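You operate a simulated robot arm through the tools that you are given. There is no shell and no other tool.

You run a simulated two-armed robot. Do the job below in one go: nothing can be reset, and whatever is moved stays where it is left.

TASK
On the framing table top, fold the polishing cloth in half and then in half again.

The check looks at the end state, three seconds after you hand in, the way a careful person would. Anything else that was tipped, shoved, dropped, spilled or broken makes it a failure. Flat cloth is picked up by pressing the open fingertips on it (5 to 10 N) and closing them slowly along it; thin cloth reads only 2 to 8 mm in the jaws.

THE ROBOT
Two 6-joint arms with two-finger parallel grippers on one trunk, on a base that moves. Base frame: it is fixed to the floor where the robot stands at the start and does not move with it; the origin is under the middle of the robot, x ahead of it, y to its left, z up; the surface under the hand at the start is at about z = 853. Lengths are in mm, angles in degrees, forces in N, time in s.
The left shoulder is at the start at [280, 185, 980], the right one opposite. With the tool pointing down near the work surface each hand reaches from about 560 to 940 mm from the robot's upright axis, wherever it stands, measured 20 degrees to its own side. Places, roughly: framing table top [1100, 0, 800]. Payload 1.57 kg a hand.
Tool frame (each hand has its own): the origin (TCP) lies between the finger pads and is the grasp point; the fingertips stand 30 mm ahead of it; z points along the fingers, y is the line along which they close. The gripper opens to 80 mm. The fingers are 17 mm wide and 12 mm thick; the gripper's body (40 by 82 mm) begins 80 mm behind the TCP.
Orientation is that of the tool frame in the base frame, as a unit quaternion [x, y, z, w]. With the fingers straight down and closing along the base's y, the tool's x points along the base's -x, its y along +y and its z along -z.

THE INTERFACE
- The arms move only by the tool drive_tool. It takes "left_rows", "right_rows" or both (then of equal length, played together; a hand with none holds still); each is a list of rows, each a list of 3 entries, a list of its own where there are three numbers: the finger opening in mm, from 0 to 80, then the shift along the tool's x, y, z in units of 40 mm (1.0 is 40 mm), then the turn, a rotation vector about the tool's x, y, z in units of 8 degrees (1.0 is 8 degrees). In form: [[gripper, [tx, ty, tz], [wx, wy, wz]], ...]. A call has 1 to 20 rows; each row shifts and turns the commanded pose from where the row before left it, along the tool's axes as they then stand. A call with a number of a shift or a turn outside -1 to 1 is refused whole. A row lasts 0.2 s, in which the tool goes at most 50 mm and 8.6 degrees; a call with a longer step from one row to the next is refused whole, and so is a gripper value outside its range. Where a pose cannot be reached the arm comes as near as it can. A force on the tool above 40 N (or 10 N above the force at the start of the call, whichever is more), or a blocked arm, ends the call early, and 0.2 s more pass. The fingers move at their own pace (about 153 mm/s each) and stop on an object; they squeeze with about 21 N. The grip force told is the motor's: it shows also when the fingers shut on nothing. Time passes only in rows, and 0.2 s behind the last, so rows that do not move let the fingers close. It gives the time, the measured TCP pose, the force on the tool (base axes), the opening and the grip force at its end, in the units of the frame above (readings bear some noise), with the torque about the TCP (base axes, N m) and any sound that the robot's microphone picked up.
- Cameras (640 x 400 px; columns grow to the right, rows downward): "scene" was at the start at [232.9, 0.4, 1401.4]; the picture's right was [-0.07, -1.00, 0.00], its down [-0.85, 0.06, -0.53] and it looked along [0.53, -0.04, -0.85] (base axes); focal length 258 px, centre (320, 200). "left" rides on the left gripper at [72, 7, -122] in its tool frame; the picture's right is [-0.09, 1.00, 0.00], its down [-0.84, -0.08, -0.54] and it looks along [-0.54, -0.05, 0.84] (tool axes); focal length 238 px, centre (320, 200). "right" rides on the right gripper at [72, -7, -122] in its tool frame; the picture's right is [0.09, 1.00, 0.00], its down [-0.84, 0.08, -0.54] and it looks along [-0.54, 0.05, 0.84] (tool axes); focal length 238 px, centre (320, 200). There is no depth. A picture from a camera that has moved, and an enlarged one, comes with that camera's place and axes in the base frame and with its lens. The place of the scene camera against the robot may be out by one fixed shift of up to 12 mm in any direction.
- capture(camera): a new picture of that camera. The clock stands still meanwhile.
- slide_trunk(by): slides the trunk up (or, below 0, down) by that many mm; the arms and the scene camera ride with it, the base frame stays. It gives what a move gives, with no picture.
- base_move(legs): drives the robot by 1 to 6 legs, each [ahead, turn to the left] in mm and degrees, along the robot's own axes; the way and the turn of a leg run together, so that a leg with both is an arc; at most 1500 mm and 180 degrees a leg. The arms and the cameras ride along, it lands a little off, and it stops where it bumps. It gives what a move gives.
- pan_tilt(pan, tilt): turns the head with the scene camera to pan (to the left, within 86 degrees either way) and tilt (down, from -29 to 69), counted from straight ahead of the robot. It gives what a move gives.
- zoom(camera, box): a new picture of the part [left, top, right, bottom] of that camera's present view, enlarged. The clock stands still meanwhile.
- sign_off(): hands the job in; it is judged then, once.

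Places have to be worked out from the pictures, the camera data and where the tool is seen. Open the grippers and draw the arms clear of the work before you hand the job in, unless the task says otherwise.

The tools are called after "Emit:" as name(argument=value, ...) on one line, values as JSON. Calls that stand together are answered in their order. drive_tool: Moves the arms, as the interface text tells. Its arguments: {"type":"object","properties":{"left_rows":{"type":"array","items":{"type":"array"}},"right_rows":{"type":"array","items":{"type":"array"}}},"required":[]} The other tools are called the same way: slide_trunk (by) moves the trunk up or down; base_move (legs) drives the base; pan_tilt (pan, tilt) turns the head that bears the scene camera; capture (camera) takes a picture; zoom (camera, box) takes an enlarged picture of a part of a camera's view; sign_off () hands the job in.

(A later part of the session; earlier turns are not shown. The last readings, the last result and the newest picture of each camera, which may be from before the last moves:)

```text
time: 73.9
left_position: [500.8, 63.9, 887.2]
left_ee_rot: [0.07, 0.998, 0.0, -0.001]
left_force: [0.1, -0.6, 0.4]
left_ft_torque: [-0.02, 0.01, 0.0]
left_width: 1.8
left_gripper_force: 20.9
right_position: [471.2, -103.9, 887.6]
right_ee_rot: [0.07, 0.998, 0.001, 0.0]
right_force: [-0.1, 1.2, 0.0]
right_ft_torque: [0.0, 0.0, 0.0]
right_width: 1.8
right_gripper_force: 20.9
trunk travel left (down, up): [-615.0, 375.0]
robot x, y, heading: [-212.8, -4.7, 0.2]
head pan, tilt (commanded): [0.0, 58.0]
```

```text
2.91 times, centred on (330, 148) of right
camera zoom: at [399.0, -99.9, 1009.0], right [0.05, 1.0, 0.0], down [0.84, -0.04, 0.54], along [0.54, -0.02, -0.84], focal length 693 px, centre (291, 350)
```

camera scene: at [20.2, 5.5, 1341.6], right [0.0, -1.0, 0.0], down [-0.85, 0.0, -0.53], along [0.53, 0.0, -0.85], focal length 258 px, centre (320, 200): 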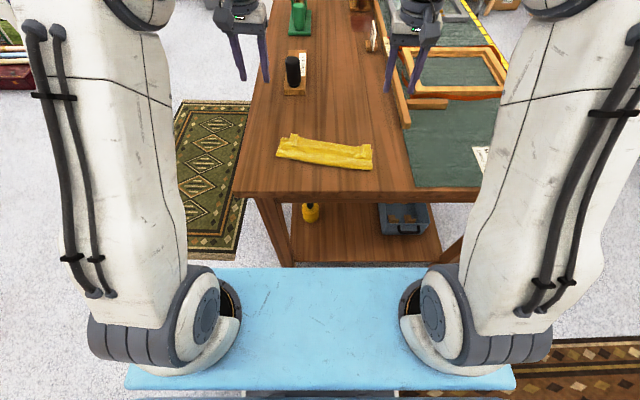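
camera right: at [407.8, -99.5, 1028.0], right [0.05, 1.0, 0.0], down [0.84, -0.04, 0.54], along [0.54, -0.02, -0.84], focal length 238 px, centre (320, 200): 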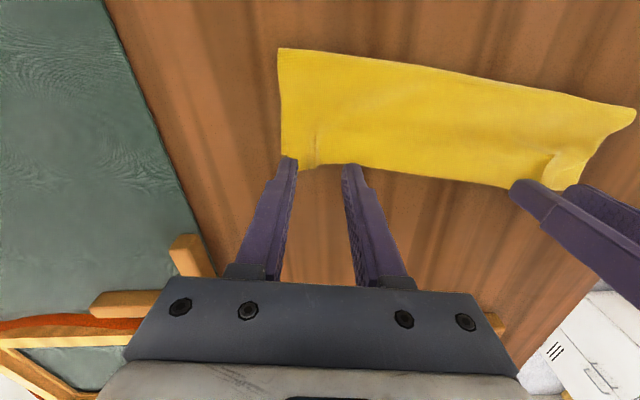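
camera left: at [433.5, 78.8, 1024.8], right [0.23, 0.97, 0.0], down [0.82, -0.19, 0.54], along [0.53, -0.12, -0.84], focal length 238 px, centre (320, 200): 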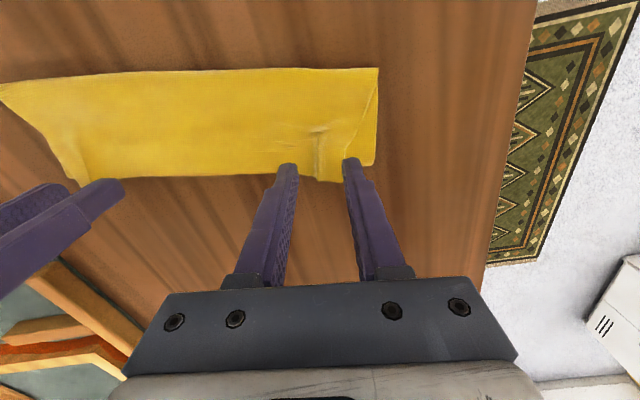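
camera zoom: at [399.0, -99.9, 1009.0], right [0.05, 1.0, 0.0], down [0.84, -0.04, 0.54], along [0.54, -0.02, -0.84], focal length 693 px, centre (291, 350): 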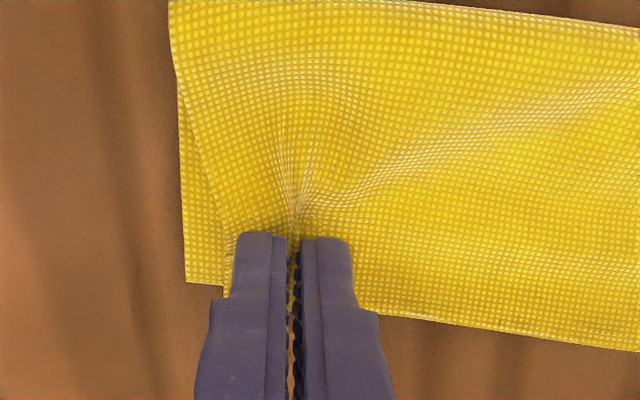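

Both top corners are re-gripped. I'll peel the flap up and forward (about 100 mm forward, 65 mm up) to reopen the Z and move the crease back to the middle, then look.

Emit:
drive_tool(left_rows=[[0, [-0.05, 0, -0.25], [0, 0, 0]], [0, [-0.08, 0, -0.25], [0, 0, 0]], [0, [-0.3, 0, -0.2], [0, 0, 0]], [0, [-0.4, 0, -0.2], [0, 0, 0]], [0, [-0.4, 0, -0.2], [0, 0, 0]], [0, [-0.4, 0, -0.2], [0, 0, 0]], [0, [-0.4, 0, -0.2], [0, 0, 0]], [0, [-0.4, 0, -0.1], [0, 0, 0]], [0, [0, 0, 0], [0, 0, 0]]], right_rows=[[0, [-0.05, 0, -0.25], [0, 0, 0]], [0, [-0.08, 0, -0.25], [0, 0, 0]], [0, [-0.3, 0, -0.2], [0, 0, 0]], [0, [-0.4, 0, -0.2], [0, 0, 0]], [0, [-0.4, 0, -0.2], [0, 0, 0]], [0, [-0.4, 0, -0.2], [0, 0, 0]], [0, [-0.4, 0, -0.2], [0, 0, 0]], [0, [-0.4, 0, -0.1], [0, 0, 0]], [0, [0, 0, 0], [0, 0, 0]]])

Emit:
capture(camera="left")

Emit:
capture(camera="right")

Emit:
zoom(camera="scene", box=[240, 80, 400, 180])

```text
time: 75.9
left_position: [598.4, 49.7, 951.0]
left_ee_rot: [0.071, 0.997, 0.0, -0.001]
left_force: [0.0, -1.8, -0.6]
left_ft_torque: [-0.05, 0.0, 0.0]
left_width: 1.7
left_gripper_force: 20.9
right_position: [566.5, -117.2, 950.5]
right_ee_rot: [0.07, 0.998, 0.0, 0.001]
right_force: [0.2, 1.5, 0.0]
right_ft_torque: [0.0, -0.03, 0.0]
right_width: 1.8
right_gripper_force: 20.8
trunk travel left (down, up): [-615.0, 375.0]
robot x, y, heading: [-215.6, -0.8, 0.2]
head pan, tilt (commanded): [0.0, 58.0]
```

```text
taken
camera left: at [527.4, 65.9, 1072.4], right [0.23, 0.97, 0.0], down [0.82, -0.19, 0.54], along [0.53, -0.12, -0.84], focal length 238 px, centre (320, 200)
```

left: 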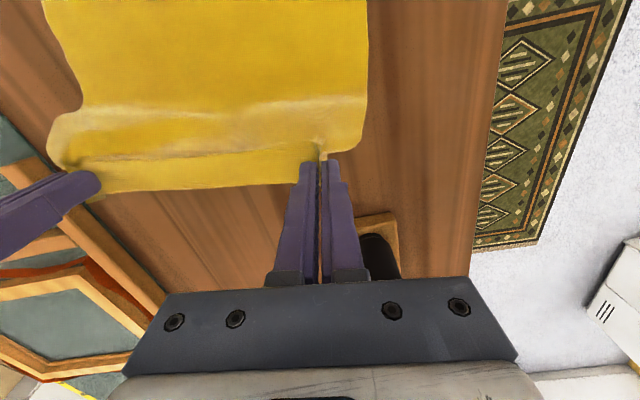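

```text
taken
camera right: at [495.4, -113.8, 1073.3], right [0.05, 1.0, 0.0], down [0.84, -0.04, 0.54], along [0.54, -0.02, -0.84], focal length 238 px, centre (320, 200)
```

right: 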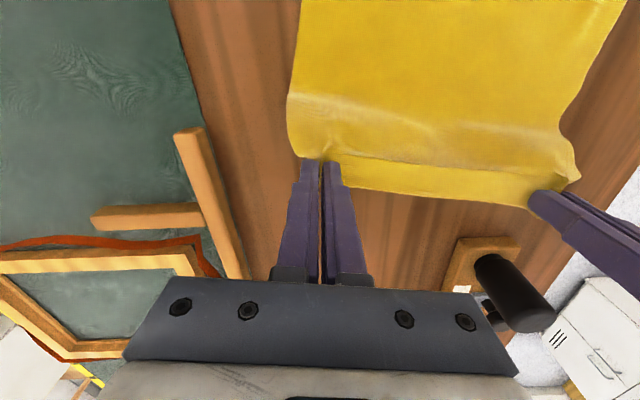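

```text
4.00 times, centred on (320, 130) of scene
camera zoom: at [20.6, 5.5, 1341.5], right [0.0, -1.0, 0.0], down [-0.85, 0.0, -0.53], along [0.53, 0.0, -0.85], focal length 1032 px, centre (320, 480)
```

zoom: 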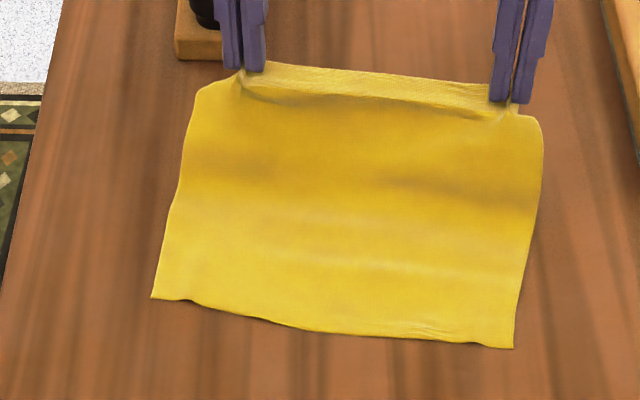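

Unfolded well; the lower edge runs (458, 105) to (419, −116). Now I go to the apex over the middle line (tips at ≈100 mm height above x≈561/531) and tilt the fingers forward 32° there.

Emit:
drive_tool(left_rows=[[0, [0.308, 0.046, -0.283], [0, 0, 0]], [0, [0.308, 0.046, -0.283], [0, 0, 0]], [0, [0.308, 0.046, -0.283], [0, 0, 0]], [0, [0.104, 0, 0.007], [0, -1, 0]], [0, [0.104, 0, 0.007], [0, -1, 0]], [0, [0.104, 0, 0.007], [0, -1, 0]], [0, [0.104, 0, 0.007], [0, -1, 0]], [0, [0, 0, 0], [0, 0, 0]]], right_rows=[[0, [0.308, 0.046, -0.283], [0, 0, 0]], [0, [0.308, 0.046, -0.283], [0, 0, 0]], [0, [0.308, 0.046, -0.283], [0, 0, 0]], [0, [0.104, 0, 0.007], [0, -1, 0]], [0, [0.104, 0, 0.007], [0, -1, 0]], [0, [0.104, 0, 0.007], [0, -1, 0]], [0, [0.104, 0, 0.007], [0, -1, 0]], [0, [0, 0, 0], [0, 0, 0]]])

Emit:
capture(camera="left")

Emit:
zoom(camera="scene", box=[240, 80, 400, 180])

```text
time: 77.7
left_position: [546.9, 62.6, 980.8]
left_ee_rot: [0.067, 0.959, -0.019, 0.275]
left_force: [-0.4, 0.1, -0.2]
left_ft_torque: [-0.02, 0.01, 0.0]
left_width: 1.8
left_gripper_force: 20.9
right_position: [514.3, -104.0, 980.2]
right_ee_rot: [0.067, 0.959, -0.018, 0.276]
right_force: [0.8, 0.4, 0.3]
right_ft_torque: [0.01, 0.0, 0.0]
right_width: 1.6
right_gripper_force: 21.2
trunk travel left (down, up): [-615.0, 375.0]
robot x, y, heading: [-210.3, 0.1, 0.0]
head pan, tilt (commanded): [0.0, 58.0]
```

```text
taken
camera left: at [422.4, 86.1, 1044.9], right [0.22, 0.98, 0.05], down [0.41, -0.14, 0.9], along [0.89, -0.18, -0.43], focal length 238 px, centre (320, 200)
```

left: 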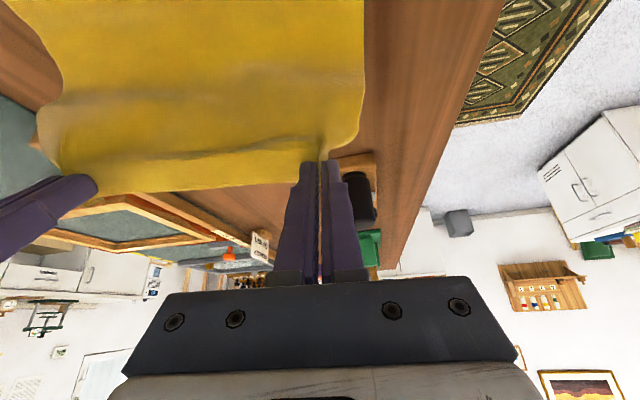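

```text
4.00 times, centred on (320, 130) of scene
camera zoom: at [20.4, 5.5, 1341.5], right [0.0, -1.0, 0.0], down [-0.85, 0.0, -0.53], along [0.53, 0.0, -0.85], focal length 1032 px, centre (320, 480)
```

zoom: 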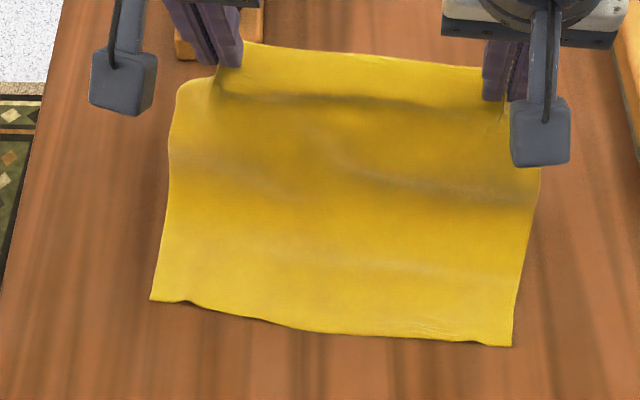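

At the apex with 32° tilt, near edge undisturbed. Now the 45° descent toward the near edge, most of the way.

Emit:
drive_tool(left_rows=[[0, [0.3755, 0.01, 0.0767], [0, 0, 0]], [0, [0.3755, 0.01, 0.0767], [0, 0, 0]], [0, [0.3755, 0.01, 0.0767], [0, 0, 0]], [0, [0.3755, 0.01, 0.0767], [0, 0, 0]], [0, [0.3755, 0.01, 0.0767], [0, 0, 0]], [0, [0, 0, 0], [0, 0, 0]]], right_rows=[[0, [0.3755, 0.01, 0.0767], [0, 0, 0]], [0, [0.3755, 0.01, 0.0767], [0, 0, 0]], [0, [0.3755, 0.01, 0.0767], [0, 0, 0]], [0, [0.3755, 0.01, 0.0767], [0, 0, 0]], [0, [0.3755, 0.01, 0.0767], [0, 0, 0]], [0, [0, 0, 0], [0, 0, 0]]])

Emit:
capture(camera="left")

Emit:
zoom(camera="scene", box=[240, 80, 400, 180])

```text
time: 79.1
left_position: [492.4, 70.9, 927.1]
left_ee_rot: [0.067, 0.959, -0.019, 0.276]
left_force: [0.3, -0.9, 0.6]
left_ft_torque: [-0.01, 0.01, -0.01]
left_width: 2.0
left_gripper_force: 21.6
right_position: [459.8, -95.2, 925.5]
right_ee_rot: [0.066, 0.959, -0.018, 0.275]
right_force: [0.2, 1.6, 0.3]
right_ft_torque: [0.0, 0.01, 0.03]
right_width: 1.9
right_gripper_force: 21.3
trunk travel left (down, up): [-615.0, 375.0]
robot x, y, heading: [-212.8, -0.2, 0.0]
head pan, tilt (commanded): [0.0, 58.0]
```

```text
taken
camera left: at [367.9, 95.6, 992.7], right [0.22, 0.98, 0.05], down [0.41, -0.14, 0.9], along [0.89, -0.18, -0.43], focal length 238 px, centre (320, 200)
```

left: 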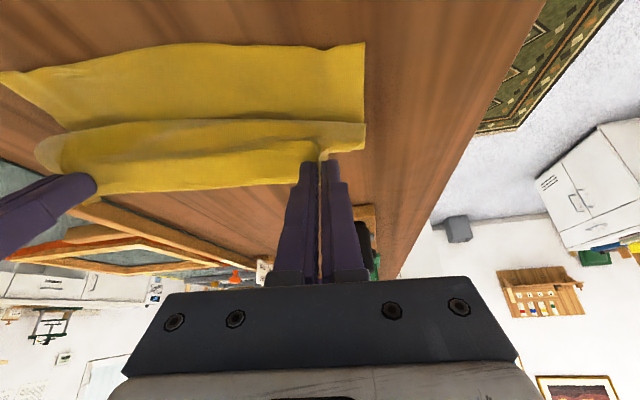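

```text
4.00 times, centred on (320, 130) of scene
camera zoom: at [20.5, 5.5, 1341.5], right [0.0, -1.0, 0.0], down [-0.85, 0.0, -0.53], along [0.53, 0.0, -0.85], focal length 1032 px, centre (320, 480)
```

zoom: 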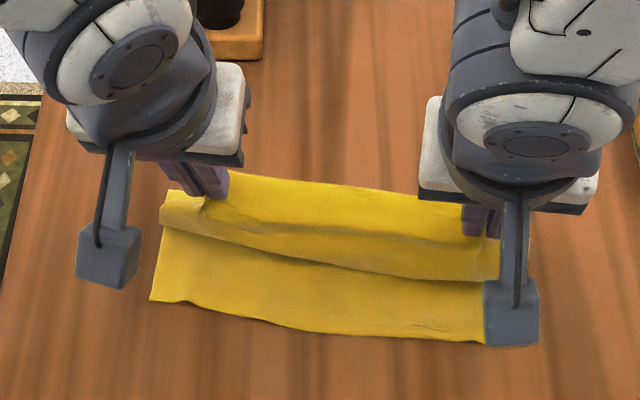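

The flap is folding over properly with the lower edge visible. I'll lower the rest more steeply (24 mm back, 39 mm down) so the turned strip ends up just inside the near edge.

Emit:
drive_tool(left_rows=[[0, [0.257, 0.02, 0.127], [0, 0, 0]], [0, [0.257, 0.02, 0.127], [0, 0, 0]], [0, [0.257, 0.02, 0.127], [0, 0, 0]], [0, [0.2, 0.0, 0.1], [0, 0, 0]], [0, [0, 0, 0], [0, 0, 0]]], right_rows=[[0, [0.257, 0.02, 0.127], [0, 0, 0]], [0, [0.257, 0.02, 0.127], [0, 0, 0]], [0, [0.257, 0.02, 0.127], [0, 0, 0]], [0, [0.2, 0.0, 0.1], [0, 0, 0]], [0, [0, 0, 0], [0, 0, 0]]])

Emit:
capture(camera="left")

Emit:
capture(camera="right")

Emit:
zoom(camera="scene", box=[240, 80, 400, 180])

```text
time: 80.3
left_position: [475.4, 76.8, 900.3]
left_ee_rot: [0.067, 0.959, -0.02, 0.274]
left_force: [-0.9, -1.4, -0.7]
left_ft_torque: [-0.02, 0.04, -0.02]
left_width: 1.8
left_gripper_force: 20.9
left hand out of reach, approached as far as the arm can: row 2, 3
right_position: [438.4, -89.7, 888.5]
right_ee_rot: [0.066, 0.959, -0.019, 0.275]
right_force: [-1.0, 2.0, -0.1]
right_ft_torque: [0.02, 0.0, 0.0]
right_width: 2.2
right_gripper_force: 21.5
trunk travel left (down, up): [-615.0, 375.0]
robot x, y, heading: [-211.4, 0.7, 0.1]
head pan, tilt (commanded): [0.0, 58.0]
```

```text
taken
camera left: at [351.1, 100.5, 964.4], right [0.22, 0.98, 0.05], down [0.41, -0.14, 0.9], along [0.89, -0.18, -0.43], focal length 238 px, centre (320, 200)
```

left: 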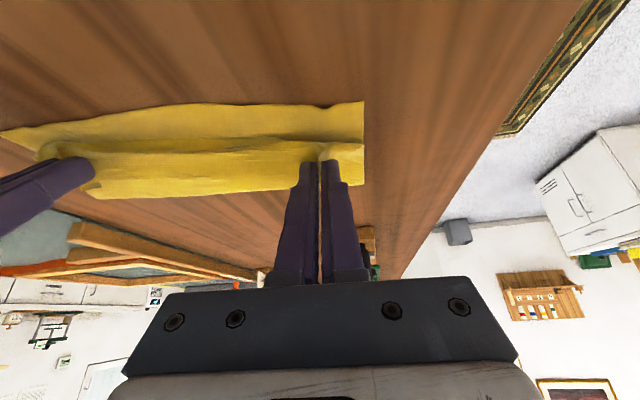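

```text
taken
camera right: at [313.0, -78.2, 955.0], right [0.06, 1.0, -0.05], down [0.43, 0.02, 0.9], along [0.9, -0.08, -0.43], focal length 238 px, centre (320, 200)
```

right: 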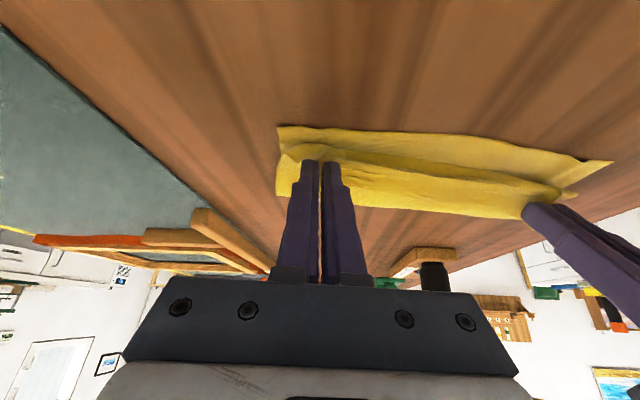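

```text
4.00 times, centred on (320, 130) of scene
camera zoom: at [20.5, 5.5, 1341.5], right [0.0, -1.0, 0.0], down [-0.85, 0.0, -0.53], along [0.53, 0.0, -0.85], focal length 1032 px, centre (320, 480)
```

zoom: 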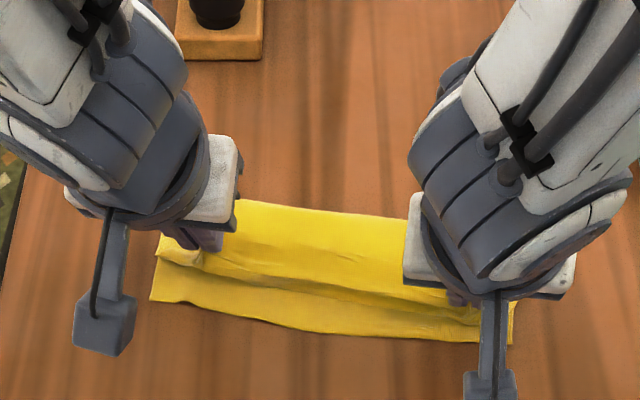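

The flap lies about 25 mm short of the near edge as intended. The left hand is 12 mm higher than the right, so I'll lower it a little more.

Emit:
drive_tool(left_rows=[[0, [0.1, 0, 0.09], [0, 0, 0]], [0, [0.1, 0, 0.09], [0, 0, 0]], [0, [0, 0, 0], [0, 0, 0]]])

Emit:
zoom(camera="left", box=[150, 80, 400, 220])

Emit:
zoom(camera="right", box=[250, 90, 500, 230])

```text
time: 81.1
left_position: [471.6, 76.3, 888.6]
left_ee_rot: [0.066, 0.959, -0.018, 0.274]
left_force: [-0.7, -1.3, 1.5]
left_ft_torque: [-0.02, -0.01, -0.02]
left_width: 2.0
left_gripper_force: 21.3
right_position: [437.6, -89.7, 889.2]
right_ee_rot: [0.067, 0.959, -0.02, 0.275]
right_force: [-1.0, 1.4, 0.0]
right_ft_torque: [0.06, 0.01, 0.01]
right_width: 2.0
right_gripper_force: 20.8
trunk travel left (down, up): [-615.0, 375.0]
robot x, y, heading: [-215.4, 2.3, 0.1]
head pan, tilt (commanded): [0.0, 58.0]
```

```text
2.56 times, centred on (275, 150) of left
camera zoom: at [348.6, 100.8, 953.7], right [0.22, 0.98, 0.05], down [0.41, -0.14, 0.9], along [0.89, -0.17, -0.43], focal length 610 px, centre (435, 328)
```

zoom: 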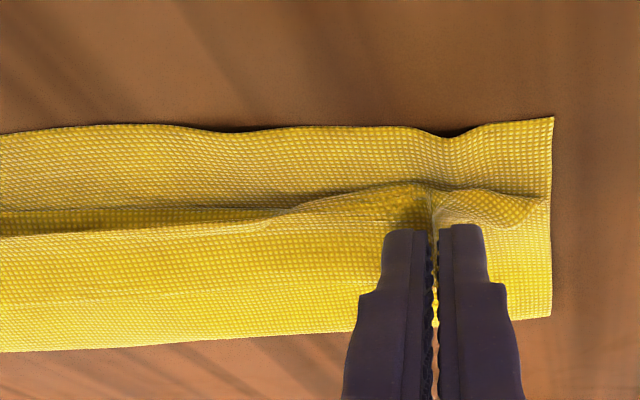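

```text
2.56 times, centred on (375, 160) of right
camera zoom: at [313.1, -78.3, 955.1], right [0.06, 1.0, -0.05], down [0.43, 0.02, 0.9], along [0.9, -0.08, -0.43], focal length 610 px, centre (179, 302)
```

zoom: 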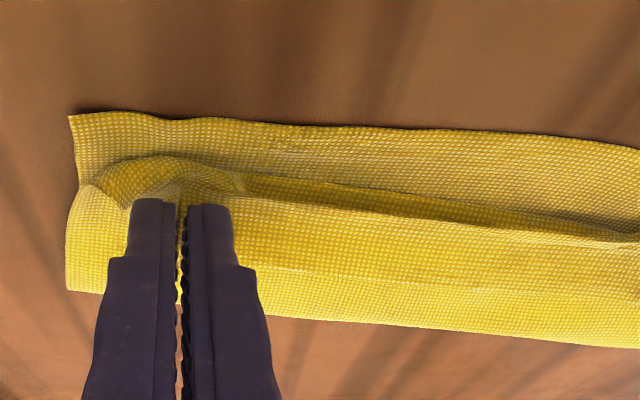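

Both are down, with the flap's edge strip just inside the lower edge. I'll open the jaws and withdraw back along the fingers, then view the result from above.

Emit:
drive_tool(left_rows=[[10, [0, 0, 0], [0, 0, 0]], [25, [0, 0, 0], [0, 0, 0]], [36, [0, 0, 0], [0, 0, 0]], [36, [0, 0, -0.3], [0, 0, 0]], [36, [0, 0, -0.6], [0, 0, 0]], [36, [0, 0, -0.8], [0, 0, 0]], [36, [0, 0.4, -0.6], [0, 1, 0]], [36, [0, 0.4, -0.6], [0, 1, 0]], [36, [0, 0.4, -0.3], [0, 1, 0]], [36, [0, 0.4, 0], [0, 1, 0]], [36, [0, 0.4, 0], [0, 0, 0]]], right_rows=[[10, [0, 0, 0], [0, 0, 0]], [25, [0, 0, 0], [0, 0, 0]], [36, [0, 0, 0], [0, 0, 0]], [36, [0, 0, -0.3], [0, 0, 0]], [36, [0, 0, -0.6], [0, 0, 0]], [36, [0, 0, -0.8], [0, 0, 0]], [36, [0, -0.4, -0.6], [0, 1, 0]], [36, [0, -0.4, -0.6], [0, 1, 0]], [36, [0, -0.4, -0.3], [0, 1, 0]], [36, [0, -0.4, 0], [0, 1, 0]], [36, [0, -0.4, 0], [0, 0, 0]]])

Emit:
zoom(camera="scene", box=[255, 110, 395, 197])

Emit:
capture(camera="left")

Emit:
capture(camera="right")

```text
time: 83.5
left_position: [422.4, 165.2, 1001.0]
left_ee_rot: [0.07, 0.998, 0.0, -0.001]
left_force: [-0.3, -0.1, -0.9]
left_ft_torque: [-0.02, 0.0, -0.02]
left_width: 36.3
left_gripper_force: 0.0
right_position: [366.2, -160.8, 1001.2]
right_ee_rot: [0.069, 0.998, 0.001, -0.001]
right_force: [1.1, 0.0, -0.7]
right_ft_torque: [-0.02, -0.01, 0.02]
right_width: 36.2
right_gripper_force: 0.0
trunk travel left (down, up): [-615.0, 375.0]
robot x, y, heading: [-216.8, -0.9, -0.1]
head pan, tilt (commanded): [0.0, 58.0]
```

```text
4.57 times, centred on (325, 154) of scene
camera zoom: at [20.6, 5.5, 1341.5], right [0.0, -1.0, 0.0], down [-0.85, 0.0, -0.53], along [0.53, 0.0, -0.85], focal length 1179 px, centre (297, 413)
```

zoom: 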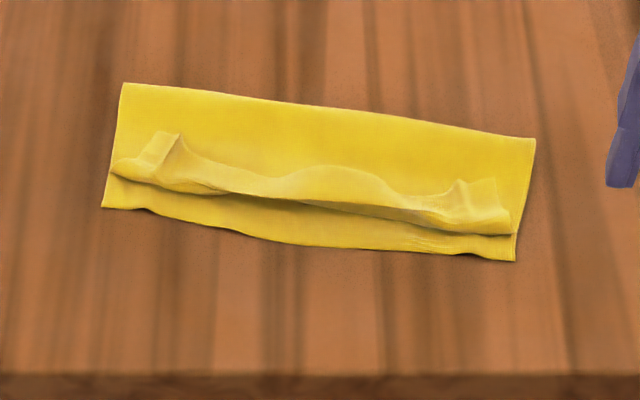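

```text
taken
camera left: at [352.4, 181.9, 1122.0], right [0.23, 0.97, 0.0], down [0.82, -0.19, 0.54], along [0.53, -0.12, -0.84], focal length 238 px, centre (320, 200)
```

left: 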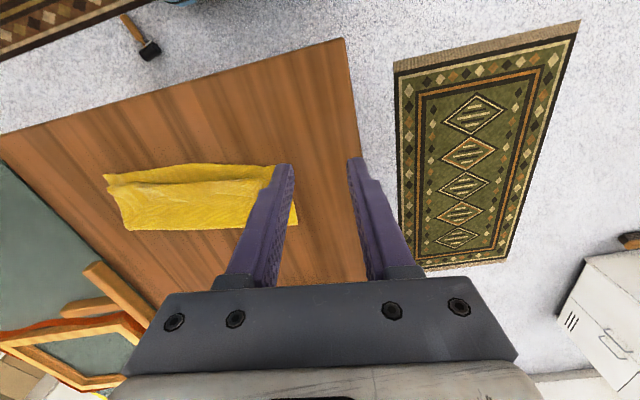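

```text
taken
camera right: at [294.3, -156.2, 1123.6], right [0.05, 1.0, 0.0], down [0.84, -0.04, 0.54], along [0.54, -0.02, -0.84], focal length 238 px, centre (320, 200)
```

right: 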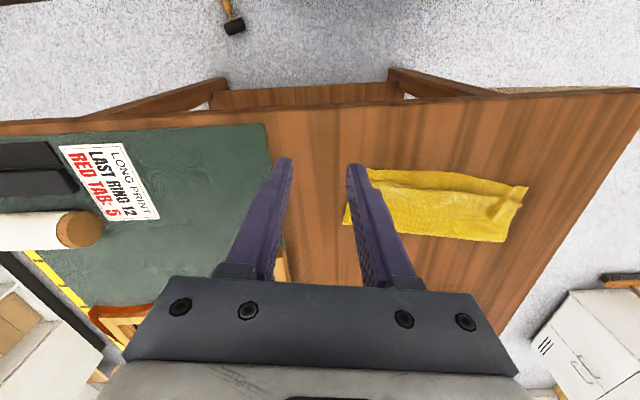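

Now it is a proper half fold except that the top layer's last ~25–50 mm stands up/turned back along a line ≈20 mm inside the near edge. I'll use the widely opened fingers as four "rods" to sweep that lip over toward me; first I bring both hands above the flap, ahead of the lip.

Emit:
drive_tool(left_rows=[[80, [-0.5, -0.45, 0.17], [0, 0, 0]], [80, [-0.5, -0.45, 0.17], [0, 0, 0]], [80, [-0.5, -0.45, 0.17], [0, 0, 0]], [80, [-0.5, -0.45, 0.17], [0, 0, 0]], [80, [-0.5, -0.45, 0.17], [0, 0, 0]], [80, [-0.5, -0.45, 0.17], [0, 0, 0]], [80, [0, 0, 0.5], [0, 0, 0]], [80, [0, 0, 0.5], [0, 0, 0]], [80, [0, 0, 0], [0, 0, 0]]], right_rows=[[80, [-0.53, 0.432, 0.17], [0, 0, 0]], [80, [-0.53, 0.432, 0.17], [0, 0, 0]], [80, [-0.53, 0.432, 0.17], [0, 0, 0]], [80, [-0.53, 0.432, 0.17], [0, 0, 0]], [80, [-0.53, 0.432, 0.17], [0, 0, 0]], [80, [-0.53, 0.432, 0.17], [0, 0, 0]], [80, [0, 0, 0.5], [0, 0, 0]], [80, [0, 0, 0.5], [0, 0, 0]], [80, [0, 0, 0], [0, 0, 0]]])

Emit:
capture(camera="left")

Emit:
capture(camera="right")

Emit:
zoom(camera="scene", box=[255, 90, 395, 177])

```text
time: 85.5
left_position: [526.2, 41.7, 920.7]
left_ee_rot: [0.069, 0.998, -0.001, -0.001]
left_force: [1.1, 0.4, 0.4]
left_ft_torque: [0.0, -0.03, -0.02]
left_width: 80.1
left_gripper_force: 0.0
right_position: [506.8, -75.5, 920.4]
right_ee_rot: [0.07, 0.998, 0.0, 0.0]
right_force: [-0.4, -0.5, 0.1]
right_ft_torque: [-0.04, -0.02, 0.04]
right_width: 79.8
right_gripper_force: 0.0
trunk travel left (down, up): [-615.0, 375.0]
robot x, y, heading: [-214.6, 5.8, 0.2]
head pan, tilt (commanded): [0.0, 58.0]
```

```text
taken
camera left: at [455.3, 57.7, 1041.0], right [0.23, 0.97, 0.0], down [0.82, -0.19, 0.54], along [0.53, -0.12, -0.84], focal length 238 px, centre (320, 200)
```

left: 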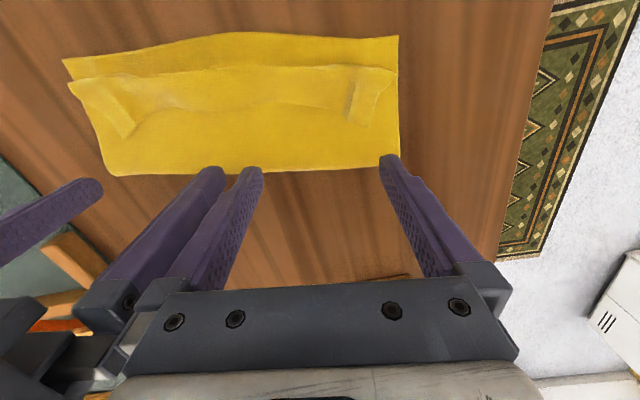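

```text
taken
camera right: at [435.1, -71.0, 1042.6], right [0.05, 1.0, 0.0], down [0.84, -0.04, 0.54], along [0.54, -0.03, -0.84], focal length 238 px, centre (320, 200)
```

right: 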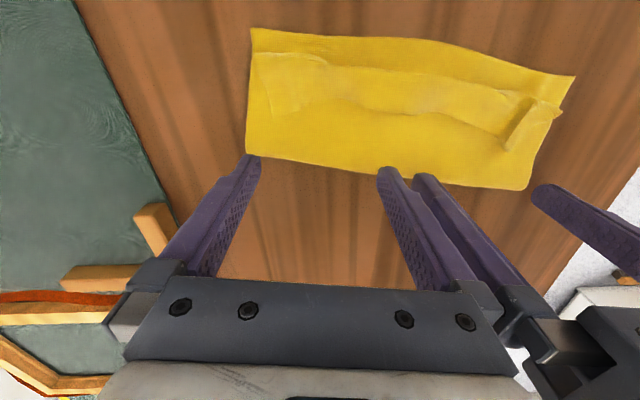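

```text
4.57 times, centred on (325, 134) of scene
camera zoom: at [20.6, 5.5, 1341.5], right [0.0, -1.0, 0.0], down [-0.85, 0.0, -0.53], along [0.53, 0.0, -0.85], focal length 1179 px, centre (297, 504)
```

zoom: 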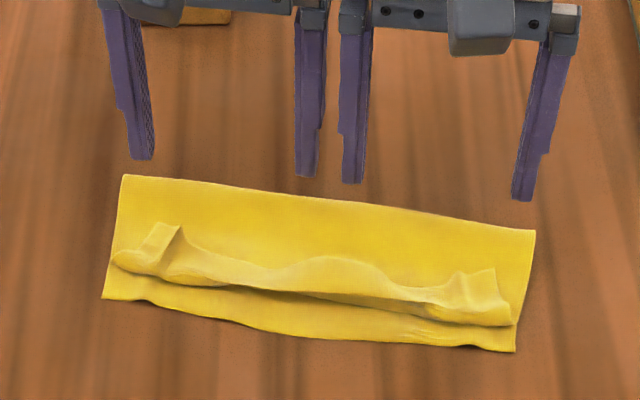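

From above, the lip is folded back flat about 25–30 mm on top of the flap. I'll lower the spread fingers to ≈3 mm above the flap ahead of the lip and sweep toward me in two parts.

Emit:
drive_tool(left_rows=[[80, [0, 0, 0.35], [0, 0, 0]], [80, [0, 0, 0.35], [0, 0, 0]], [80, [0, 0, 0.03], [0, 0, 0]], [80, [0, 0, 0], [0, 0, 0]]], right_rows=[[80, [0, 0, 0.35], [0, 0, 0]], [80, [0, 0, 0.35], [0, 0, 0]], [80, [0, 0, 0.03], [0, 0, 0]], [80, [0, 0, 0], [0, 0, 0]]])

Emit:
drive_tool(left_rows=[[80, [0.2, 0, 0], [0, 0, 0]], [80, [0.25, 0, 0], [0, 0, 0]], [80, [0.25, 0, 0], [0, 0, 0]], [80, [0.25, 0, 0], [0, 0, 0]], [80, [0.25, 0, 0], [0, 0, 0]], [80, [0, 0, 0], [0, 0, 0]]], right_rows=[[80, [0.2, 0, 0], [0, 0, 0]], [80, [0.25, 0, 0], [0, 0, 0]], [80, [0.25, 0, 0], [0, 0, 0]], [80, [0.25, 0, 0], [0, 0, 0]], [80, [0.25, 0, 0], [0, 0, 0]], [80, [0, 0, 0], [0, 0, 0]]])

Emit:
capture(camera="left")

Emit:
zoom(camera="scene", box=[255, 90, 395, 177])

```text
time: 86.5
left_position: [526.3, 41.4, 891.3]
left_ee_rot: [0.069, 0.998, 0.0, 0.0]
left_force: [-0.5, -1.1, 0.8]
left_ft_torque: [-0.02, 0.0, -0.01]
left_width: 80.0
left_gripper_force: 0.1
right_position: [507.2, -75.1, 891.7]
right_ee_rot: [0.069, 0.998, -0.001, 0.0]
right_force: [1.0, 0.3, -0.8]
right_ft_torque: [0.02, -0.03, -0.01]
right_width: 80.1
right_gripper_force: 0.1
trunk travel left (down, up): [-615.0, 375.0]
robot x, y, heading: [-212.8, 0.2, 0.1]
head pan, tilt (commanded): [0.0, 58.0]
```

```text
time: 87.9
left_position: [478.8, 47.9, 890.3]
left_ee_rot: [0.07, 0.998, 0.0, 0.0]
left_force: [0.1, 1.0, 0.1]
left_ft_torque: [-0.01, 0.01, -0.03]
left_width: 79.8
left_gripper_force: 0.1
right_position: [459.1, -68.3, 892.8]
right_ee_rot: [0.069, 0.998, 0.0, 0.0]
right_force: [0.3, 0.7, -0.1]
right_ft_torque: [-0.01, 0.01, -0.03]
right_width: 80.0
right_gripper_force: 0.1
trunk travel left (down, up): [-615.0, 375.0]
robot x, y, heading: [-214.9, 0.1, 0.3]
head pan, tilt (commanded): [0.0, 58.0]
```

```text
taken
camera left: at [408.0, 64.0, 1012.0], right [0.23, 0.97, 0.0], down [0.82, -0.19, 0.54], along [0.53, -0.12, -0.84], focal length 238 px, centre (320, 200)
```

left: 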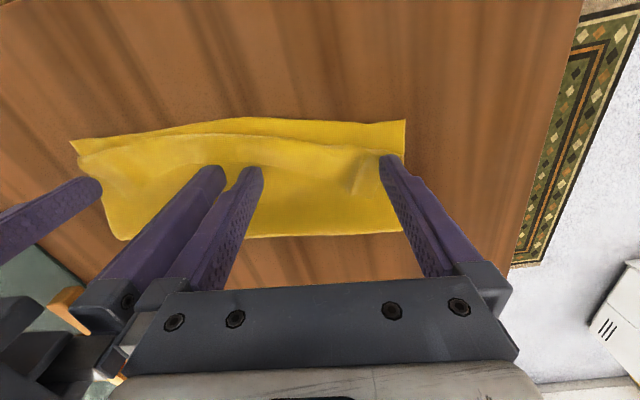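

```text
4.57 times, centred on (325, 134) of scene
camera zoom: at [20.4, 5.5, 1341.5], right [0.0, -1.0, 0.0], down [-0.85, 0.0, -0.53], along [0.53, 0.0, -0.85], focal length 1179 px, centre (297, 504)
```

zoom: 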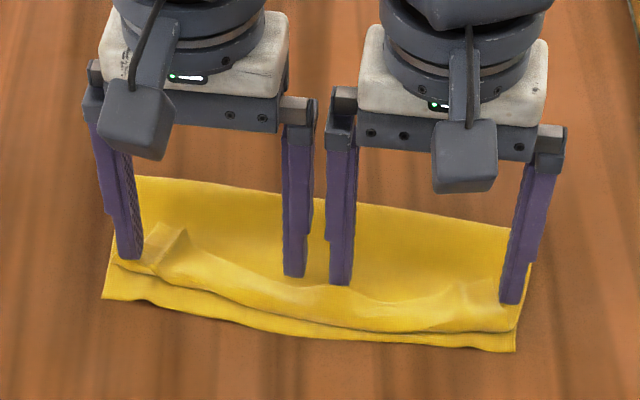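

The lip is being pushed up and toward me. Continuing the sweep past the near edge.

Emit:
drive_tool(left_rows=[[80, [0.25, 0, 0], [0, 0, 0]], [80, [0.25, 0, 0], [0, 0, 0]], [80, [0.25, 0, 0], [0, 0, 0]], [80, [0, 0, 0], [0, 0, 0]]], right_rows=[[80, [0.25, 0, 0], [0, 0, 0]], [80, [0.25, 0, 0], [0, 0, 0]], [80, [0.25, 0, 0], [0, 0, 0]], [80, [0, 0, 0], [0, 0, 0]]])

Emit:
capture(camera="left")

Emit:
zoom(camera="scene", box=[255, 90, 395, 177])

```text
time: 88.9
left_position: [449.2, 52.7, 889.2]
left_ee_rot: [0.07, 0.998, 0.0, 0.0]
left_force: [0.2, 0.5, 0.0]
left_ft_torque: [0.02, -0.01, 0.0]
left_width: 80.0
left_gripper_force: 0.1
right_position: [428.9, -65.2, 891.1]
right_ee_rot: [0.07, 0.998, 0.0, 0.0]
right_force: [-0.3, 0.1, 0.2]
right_ft_torque: [0.0, 0.03, 0.01]
right_width: 80.0
right_gripper_force: 0.1
trunk travel left (down, up): [-615.0, 375.0]
robot x, y, heading: [-211.6, -2.9, 0.0]
head pan, tilt (commanded): [0.0, 58.0]
```

```text
taken
camera left: at [378.3, 68.9, 1012.1], right [0.23, 0.97, 0.0], down [0.82, -0.19, 0.54], along [0.53, -0.12, -0.84], focal length 238 px, centre (320, 200)
```

left: 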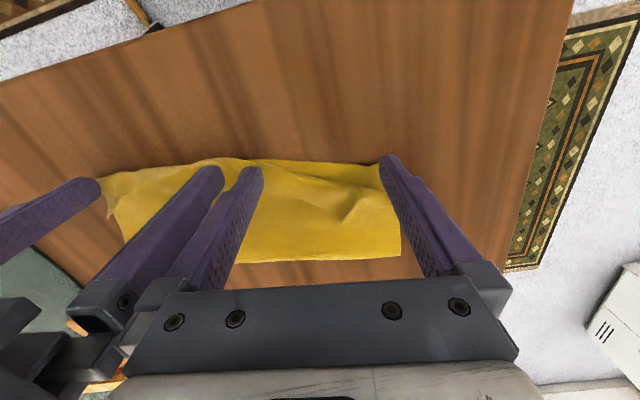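

```text
4.57 times, centred on (325, 134) of scene
camera zoom: at [20.4, 5.5, 1341.5], right [0.0, -1.0, 0.0], down [-0.85, 0.0, -0.53], along [0.53, 0.0, -0.85], focal length 1179 px, centre (297, 504)
```

zoom: 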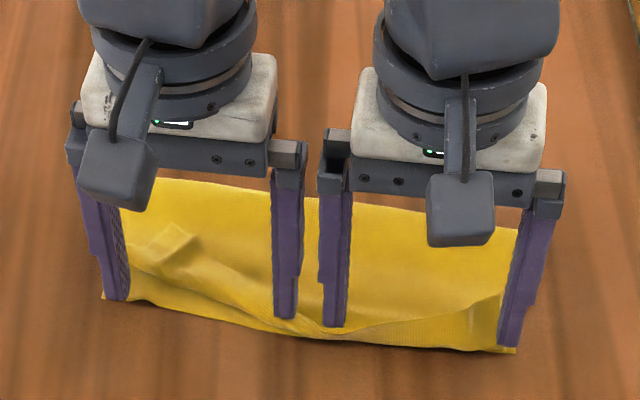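

The middle and right of the lip are flipping; the left corner ridge slipped between my two left fingers. I'll finish this sweep (25 mm more), then treat the left corner separately.

Emit:
drive_tool(left_rows=[[80, [0.25, 0, 0], [0, 0, 0]], [80, [0.25, 0, 0], [0, 0, 0]], [80, [0.2, 0, 0], [0, 0, 0]], [80, [0, 0, -0.5], [0, 0, 0]], [80, [0, 0, -1], [0, 0, 0]], [80, [0, 0, -1], [0, 0, 0]], [80, [0, 0, 0], [0, 0, 0]]], right_rows=[[80, [0.25, 0, 0], [0, 0, 0]], [80, [0.25, 0, 0], [0, 0, 0]], [80, [0.2, 0, 0], [0, 0, 0]], [80, [0, 0, -0.5], [0, 0, 0]], [80, [0, 0, -1], [0, 0, 0]], [80, [0, 0, -1], [0, 0, 0]], [80, [0, 0, 0], [0, 0, 0]]])

Emit:
capture(camera="left")

Emit:
capture(camera="right")

Emit:
zoom(camera="scene", box=[255, 90, 395, 177])

```text
time: 90.5
left_position: [420.4, 56.0, 990.8]
left_ee_rot: [0.069, 0.998, 0.001, -0.001]
left_force: [0.1, -0.3, 0.4]
left_ft_torque: [0.0, 0.02, 0.01]
left_width: 79.8
left_gripper_force: 0.0
right_position: [400.0, -61.2, 992.9]
right_ee_rot: [0.069, 0.998, 0.0, -0.001]
right_force: [-0.2, -0.2, 0.2]
right_ft_torque: [-0.02, -0.03, 0.03]
right_width: 80.1
right_gripper_force: 0.1
trunk travel left (down, up): [-615.0, 375.0]
robot x, y, heading: [-212.6, 0.5, 0.0]
head pan, tilt (commanded): [0.0, 58.0]
```

```text
taken
camera left: at [350.2, 72.1, 1112.4], right [0.23, 0.97, 0.0], down [0.82, -0.19, 0.54], along [0.53, -0.12, -0.84], focal length 238 px, centre (320, 200)
```

left: 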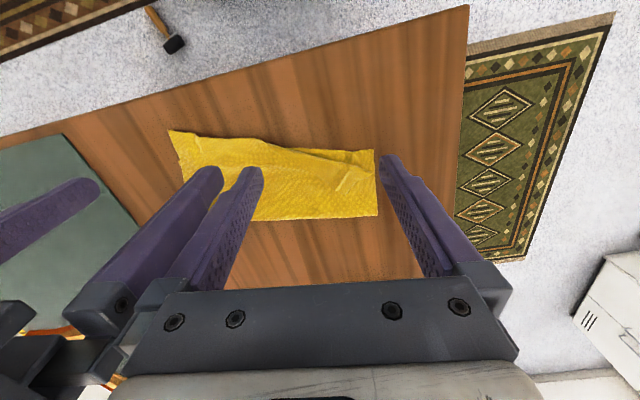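

```text
taken
camera right: at [328.9, -57.2, 1115.7], right [0.05, 1.0, 0.0], down [0.84, -0.04, 0.54], along [0.54, -0.02, -0.84], focal length 238 px, centre (320, 200)
```

right: 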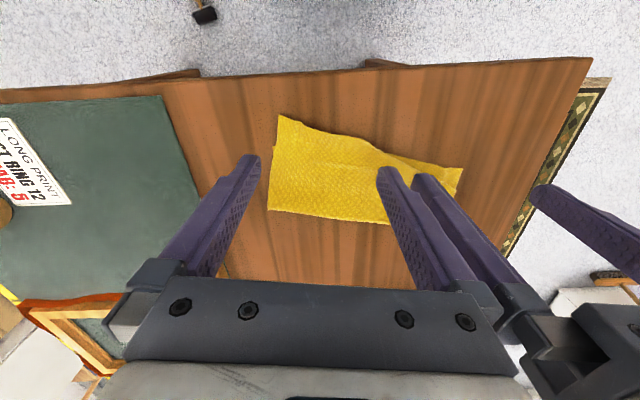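

```text
4.57 times, centred on (325, 134) of scene
camera zoom: at [20.3, 5.5, 1341.5], right [0.0, -1.0, 0.0], down [-0.85, 0.0, -0.53], along [0.53, 0.0, -0.85], focal length 1179 px, centre (297, 504)
```

zoom: 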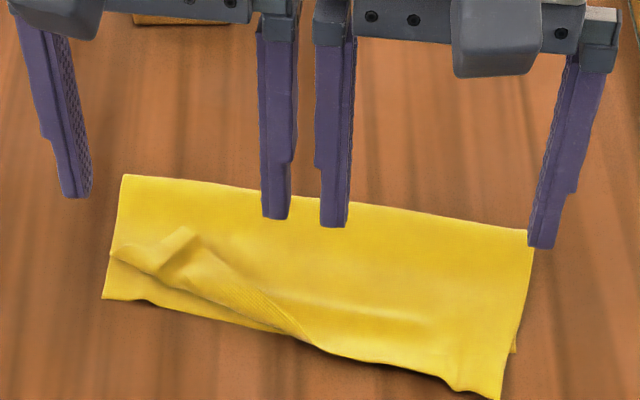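

The right and middle flipped over nicely; only the left corner is still turned back (ridge near (496, 60)). I'll sweep it with the closed left fingers as a single rod.

Emit:
drive_tool(left_rows=[[0, [-0.82, 0.1, 0], [0, 0, 0]], [0, [-0.82, 0.1, 0], [0, 0, 0]], [0, [-0.83, 0.1, 0], [0, 0, 0]], [0, [0, 0, 0.8], [0, 0, 0]], [0, [0, 0, 0.8], [0, 0, 0]], [0, [0, 0, 0.7], [0, 0, 0]], [0, [0, 0, 0.19], [0, 0, 0]], [0, [0.2, 0, 0], [0, 0, 0]], [0, [0.25, 0, 0], [0, 0, 0]], [0, [0.25, 0, 0], [0, 0, 0]], [0, [0.25, 0, 0], [0, 0, 0]], [0, [0, 0, 0], [0, 0, 0]]])

Emit:
capture(camera="left")

Emit:
zoom(camera="scene", box=[255, 90, 395, 177])

```text
time: 93.1
left_position: [483.5, 60.7, 890.1]
left_ee_rot: [0.07, 0.998, -0.001, 0.0]
left_force: [1.4, 0.5, 0.2]
left_ft_torque: [-0.02, -0.01, 0.0]
left_width: 0.0
left_gripper_force: 20.9
right_position: [400.1, -62.4, 992.8]
right_ee_rot: [0.07, 0.998, 0.0, -0.001]
right_force: [-0.1, 0.1, -1.1]
right_ft_torque: [0.06, -0.02, 0.03]
right_width: 80.2
right_gripper_force: 0.0
trunk travel left (down, up): [-615.0, 375.0]
robot x, y, heading: [-212.6, 5.4, 0.2]
head pan, tilt (commanded): [0.0, 58.0]
```

```text
taken
camera left: at [412.3, 75.9, 1012.6], right [0.23, 0.97, 0.0], down [0.82, -0.19, 0.54], along [0.53, -0.12, -0.84], focal length 238 px, centre (320, 200)
```

left: 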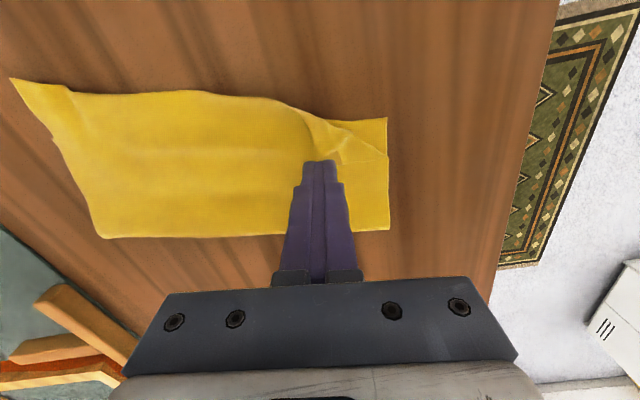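

```text
4.57 times, centred on (325, 134) of scene
camera zoom: at [20.4, 5.5, 1341.5], right [0.0, -1.0, 0.0], down [-0.85, 0.0, -0.53], along [0.53, 0.0, -0.85], focal length 1179 px, centre (297, 504)
```

zoom: 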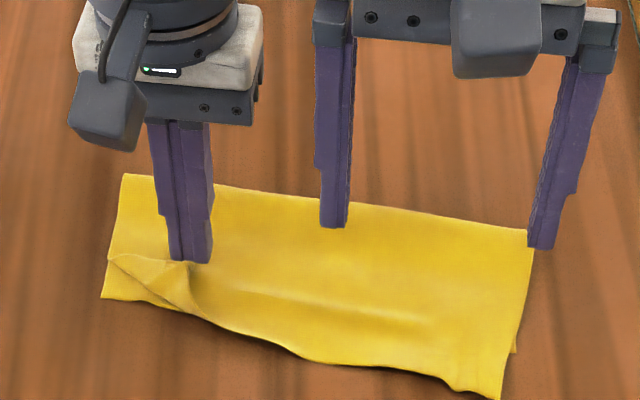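

Only the small corner triangle remains turned. Continuing the sweep past the edge, drifting slightly left.

Emit:
drive_tool(left_rows=[[0, [0.25, 0.1, 0], [0, 0, 0]], [0, [0.25, 0.1, 0], [0, 0, 0]], [0, [0.25, 0.1, 0], [0, 0, 0]], [0, [0.25, 0.1, 0], [0, 0, 0]], [0, [0.25, 0.1, 0], [0, 0, 0]], [0, [0.25, 0.1, 0], [0, 0, 0]], [0, [0, 0, -0.5], [0, 0, 0]], [0, [0, 0.5, -0.8], [0, 0, 0]], [0, [0, 0.8, -0.5], [0, 0, 0]], [0, [0, 0.8, 0], [0, 0, 0]]])

Emit:
capture(camera="right")

Emit:
zoom(camera="scene", box=[255, 90, 395, 177])

```text
time: 95.3
left_position: [438.1, 174.6, 963.1]
left_ee_rot: [0.07, 0.998, 0.0, -0.001]
left_force: [0.7, -0.1, 0.0]
left_ft_torque: [0.01, 0.03, -0.02]
left_width: 0.0
left_gripper_force: 21.3
right_position: [399.7, -60.5, 992.5]
right_ee_rot: [0.07, 0.998, 0.0, -0.001]
right_force: [0.0, 0.1, 0.2]
right_ft_torque: [0.0, 0.03, -0.04]
right_width: 80.1
right_gripper_force: 0.1
trunk travel left (down, up): [-615.0, 375.0]
robot x, y, heading: [-213.2, 1.0, 0.1]
head pan, tilt (commanded): [0.0, 58.0]
```

```text
taken
camera right: at [328.9, -57.4, 1115.2], right [0.05, 1.0, 0.0], down [0.84, -0.04, 0.54], along [0.54, -0.02, -0.84], focal length 238 px, centre (320, 200)
```

right: 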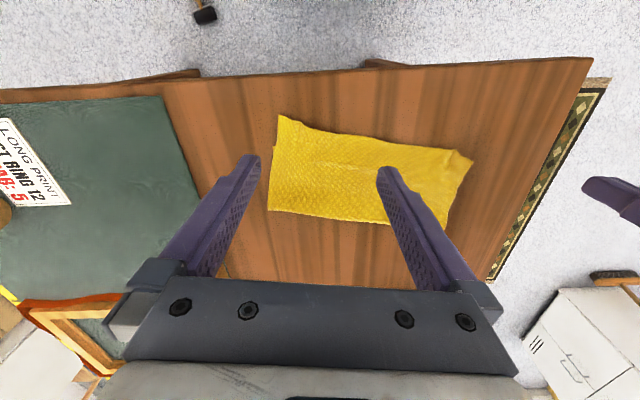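

```text
4.57 times, centred on (325, 134) of scene
camera zoom: at [20.4, 5.3, 1341.5], right [0.0, -1.0, 0.0], down [-0.85, 0.0, -0.53], along [0.53, 0.0, -0.85], focal length 1179 px, centre (297, 504)
```

zoom: 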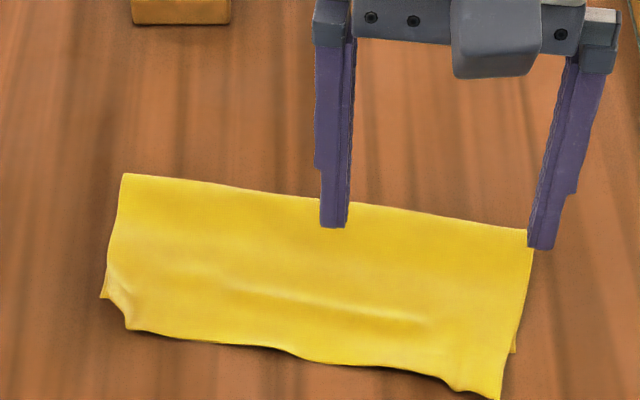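

The top layer is now fully flipped flat, overhanging the lower edge by ≈22 mm (left) and ≈31 mm (right). I'll re-grip this overhanging edge—now in its natural direction—to align it. Moving both hands above its corners.

Emit:
drive_tool(left_rows=[[26, [-0.071, -0.654, 0.27], [0, 0, 0]], [26, [-0.071, -0.654, 0.27], [0, 0, 0]], [26, [-0.071, -0.654, 0.27], [0, 0, 0]], [26, [-0.071, -0.654, 0.27], [0, 0, 0]], [26, [0, 0, 0], [0, 0, 0]]], right_rows=[[26, [-0.01, -0.146, 0.453], [0, 0, 0]], [26, [-0.01, -0.146, 0.453], [0, 0, 0]], [26, [-0.01, -0.146, 0.453], [0, 0, 0]], [26, [-0.01, -0.146, 0.453], [0, 0, 0]], [26, [0, 0, 0], [0, 0, 0]]])

Emit:
capture(camera="left")

Emit:
capture(camera="right")

```text
time: 96.5
left_position: [435.5, 68.5, 921.0]
left_ee_rot: [0.07, 0.998, 0.0, 0.0]
left_force: [0.6, -0.1, 0.3]
left_ft_torque: [-0.02, -0.02, -0.01]
left_width: 25.8
left_gripper_force: 0.1
right_position: [398.8, -84.3, 919.6]
right_ee_rot: [0.068, 0.998, -0.001, 0.0]
right_force: [0.5, 0.3, 0.2]
right_ft_torque: [-0.02, 0.02, 0.03]
right_width: 26.0
right_gripper_force: 0.1
trunk travel left (down, up): [-615.0, 375.0]
robot x, y, heading: [-214.0, 4.8, 0.2]
head pan, tilt (commanded): [0.0, 58.0]
```

```text
taken
camera left: at [364.4, 84.6, 1041.6], right [0.23, 0.97, 0.0], down [0.82, -0.19, 0.54], along [0.53, -0.12, -0.84], focal length 238 px, centre (320, 200)
```

left: 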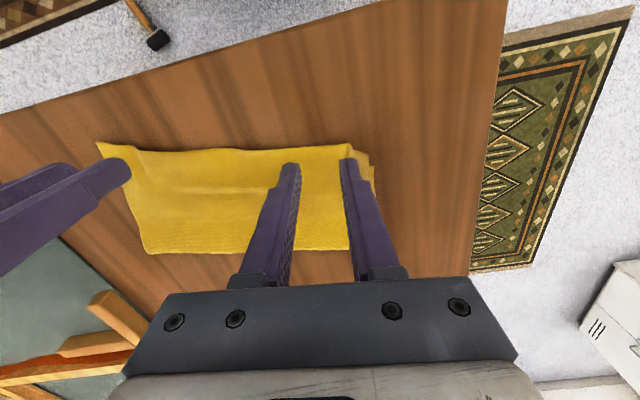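

```text
taken
camera right: at [327.8, -80.7, 1041.5], right [0.05, 1.0, 0.0], down [0.84, -0.04, 0.54], along [0.54, -0.02, -0.84], focal length 238 px, centre (320, 200)
```

right: 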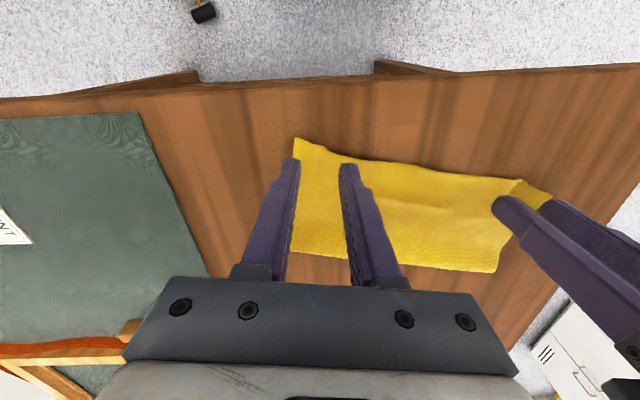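

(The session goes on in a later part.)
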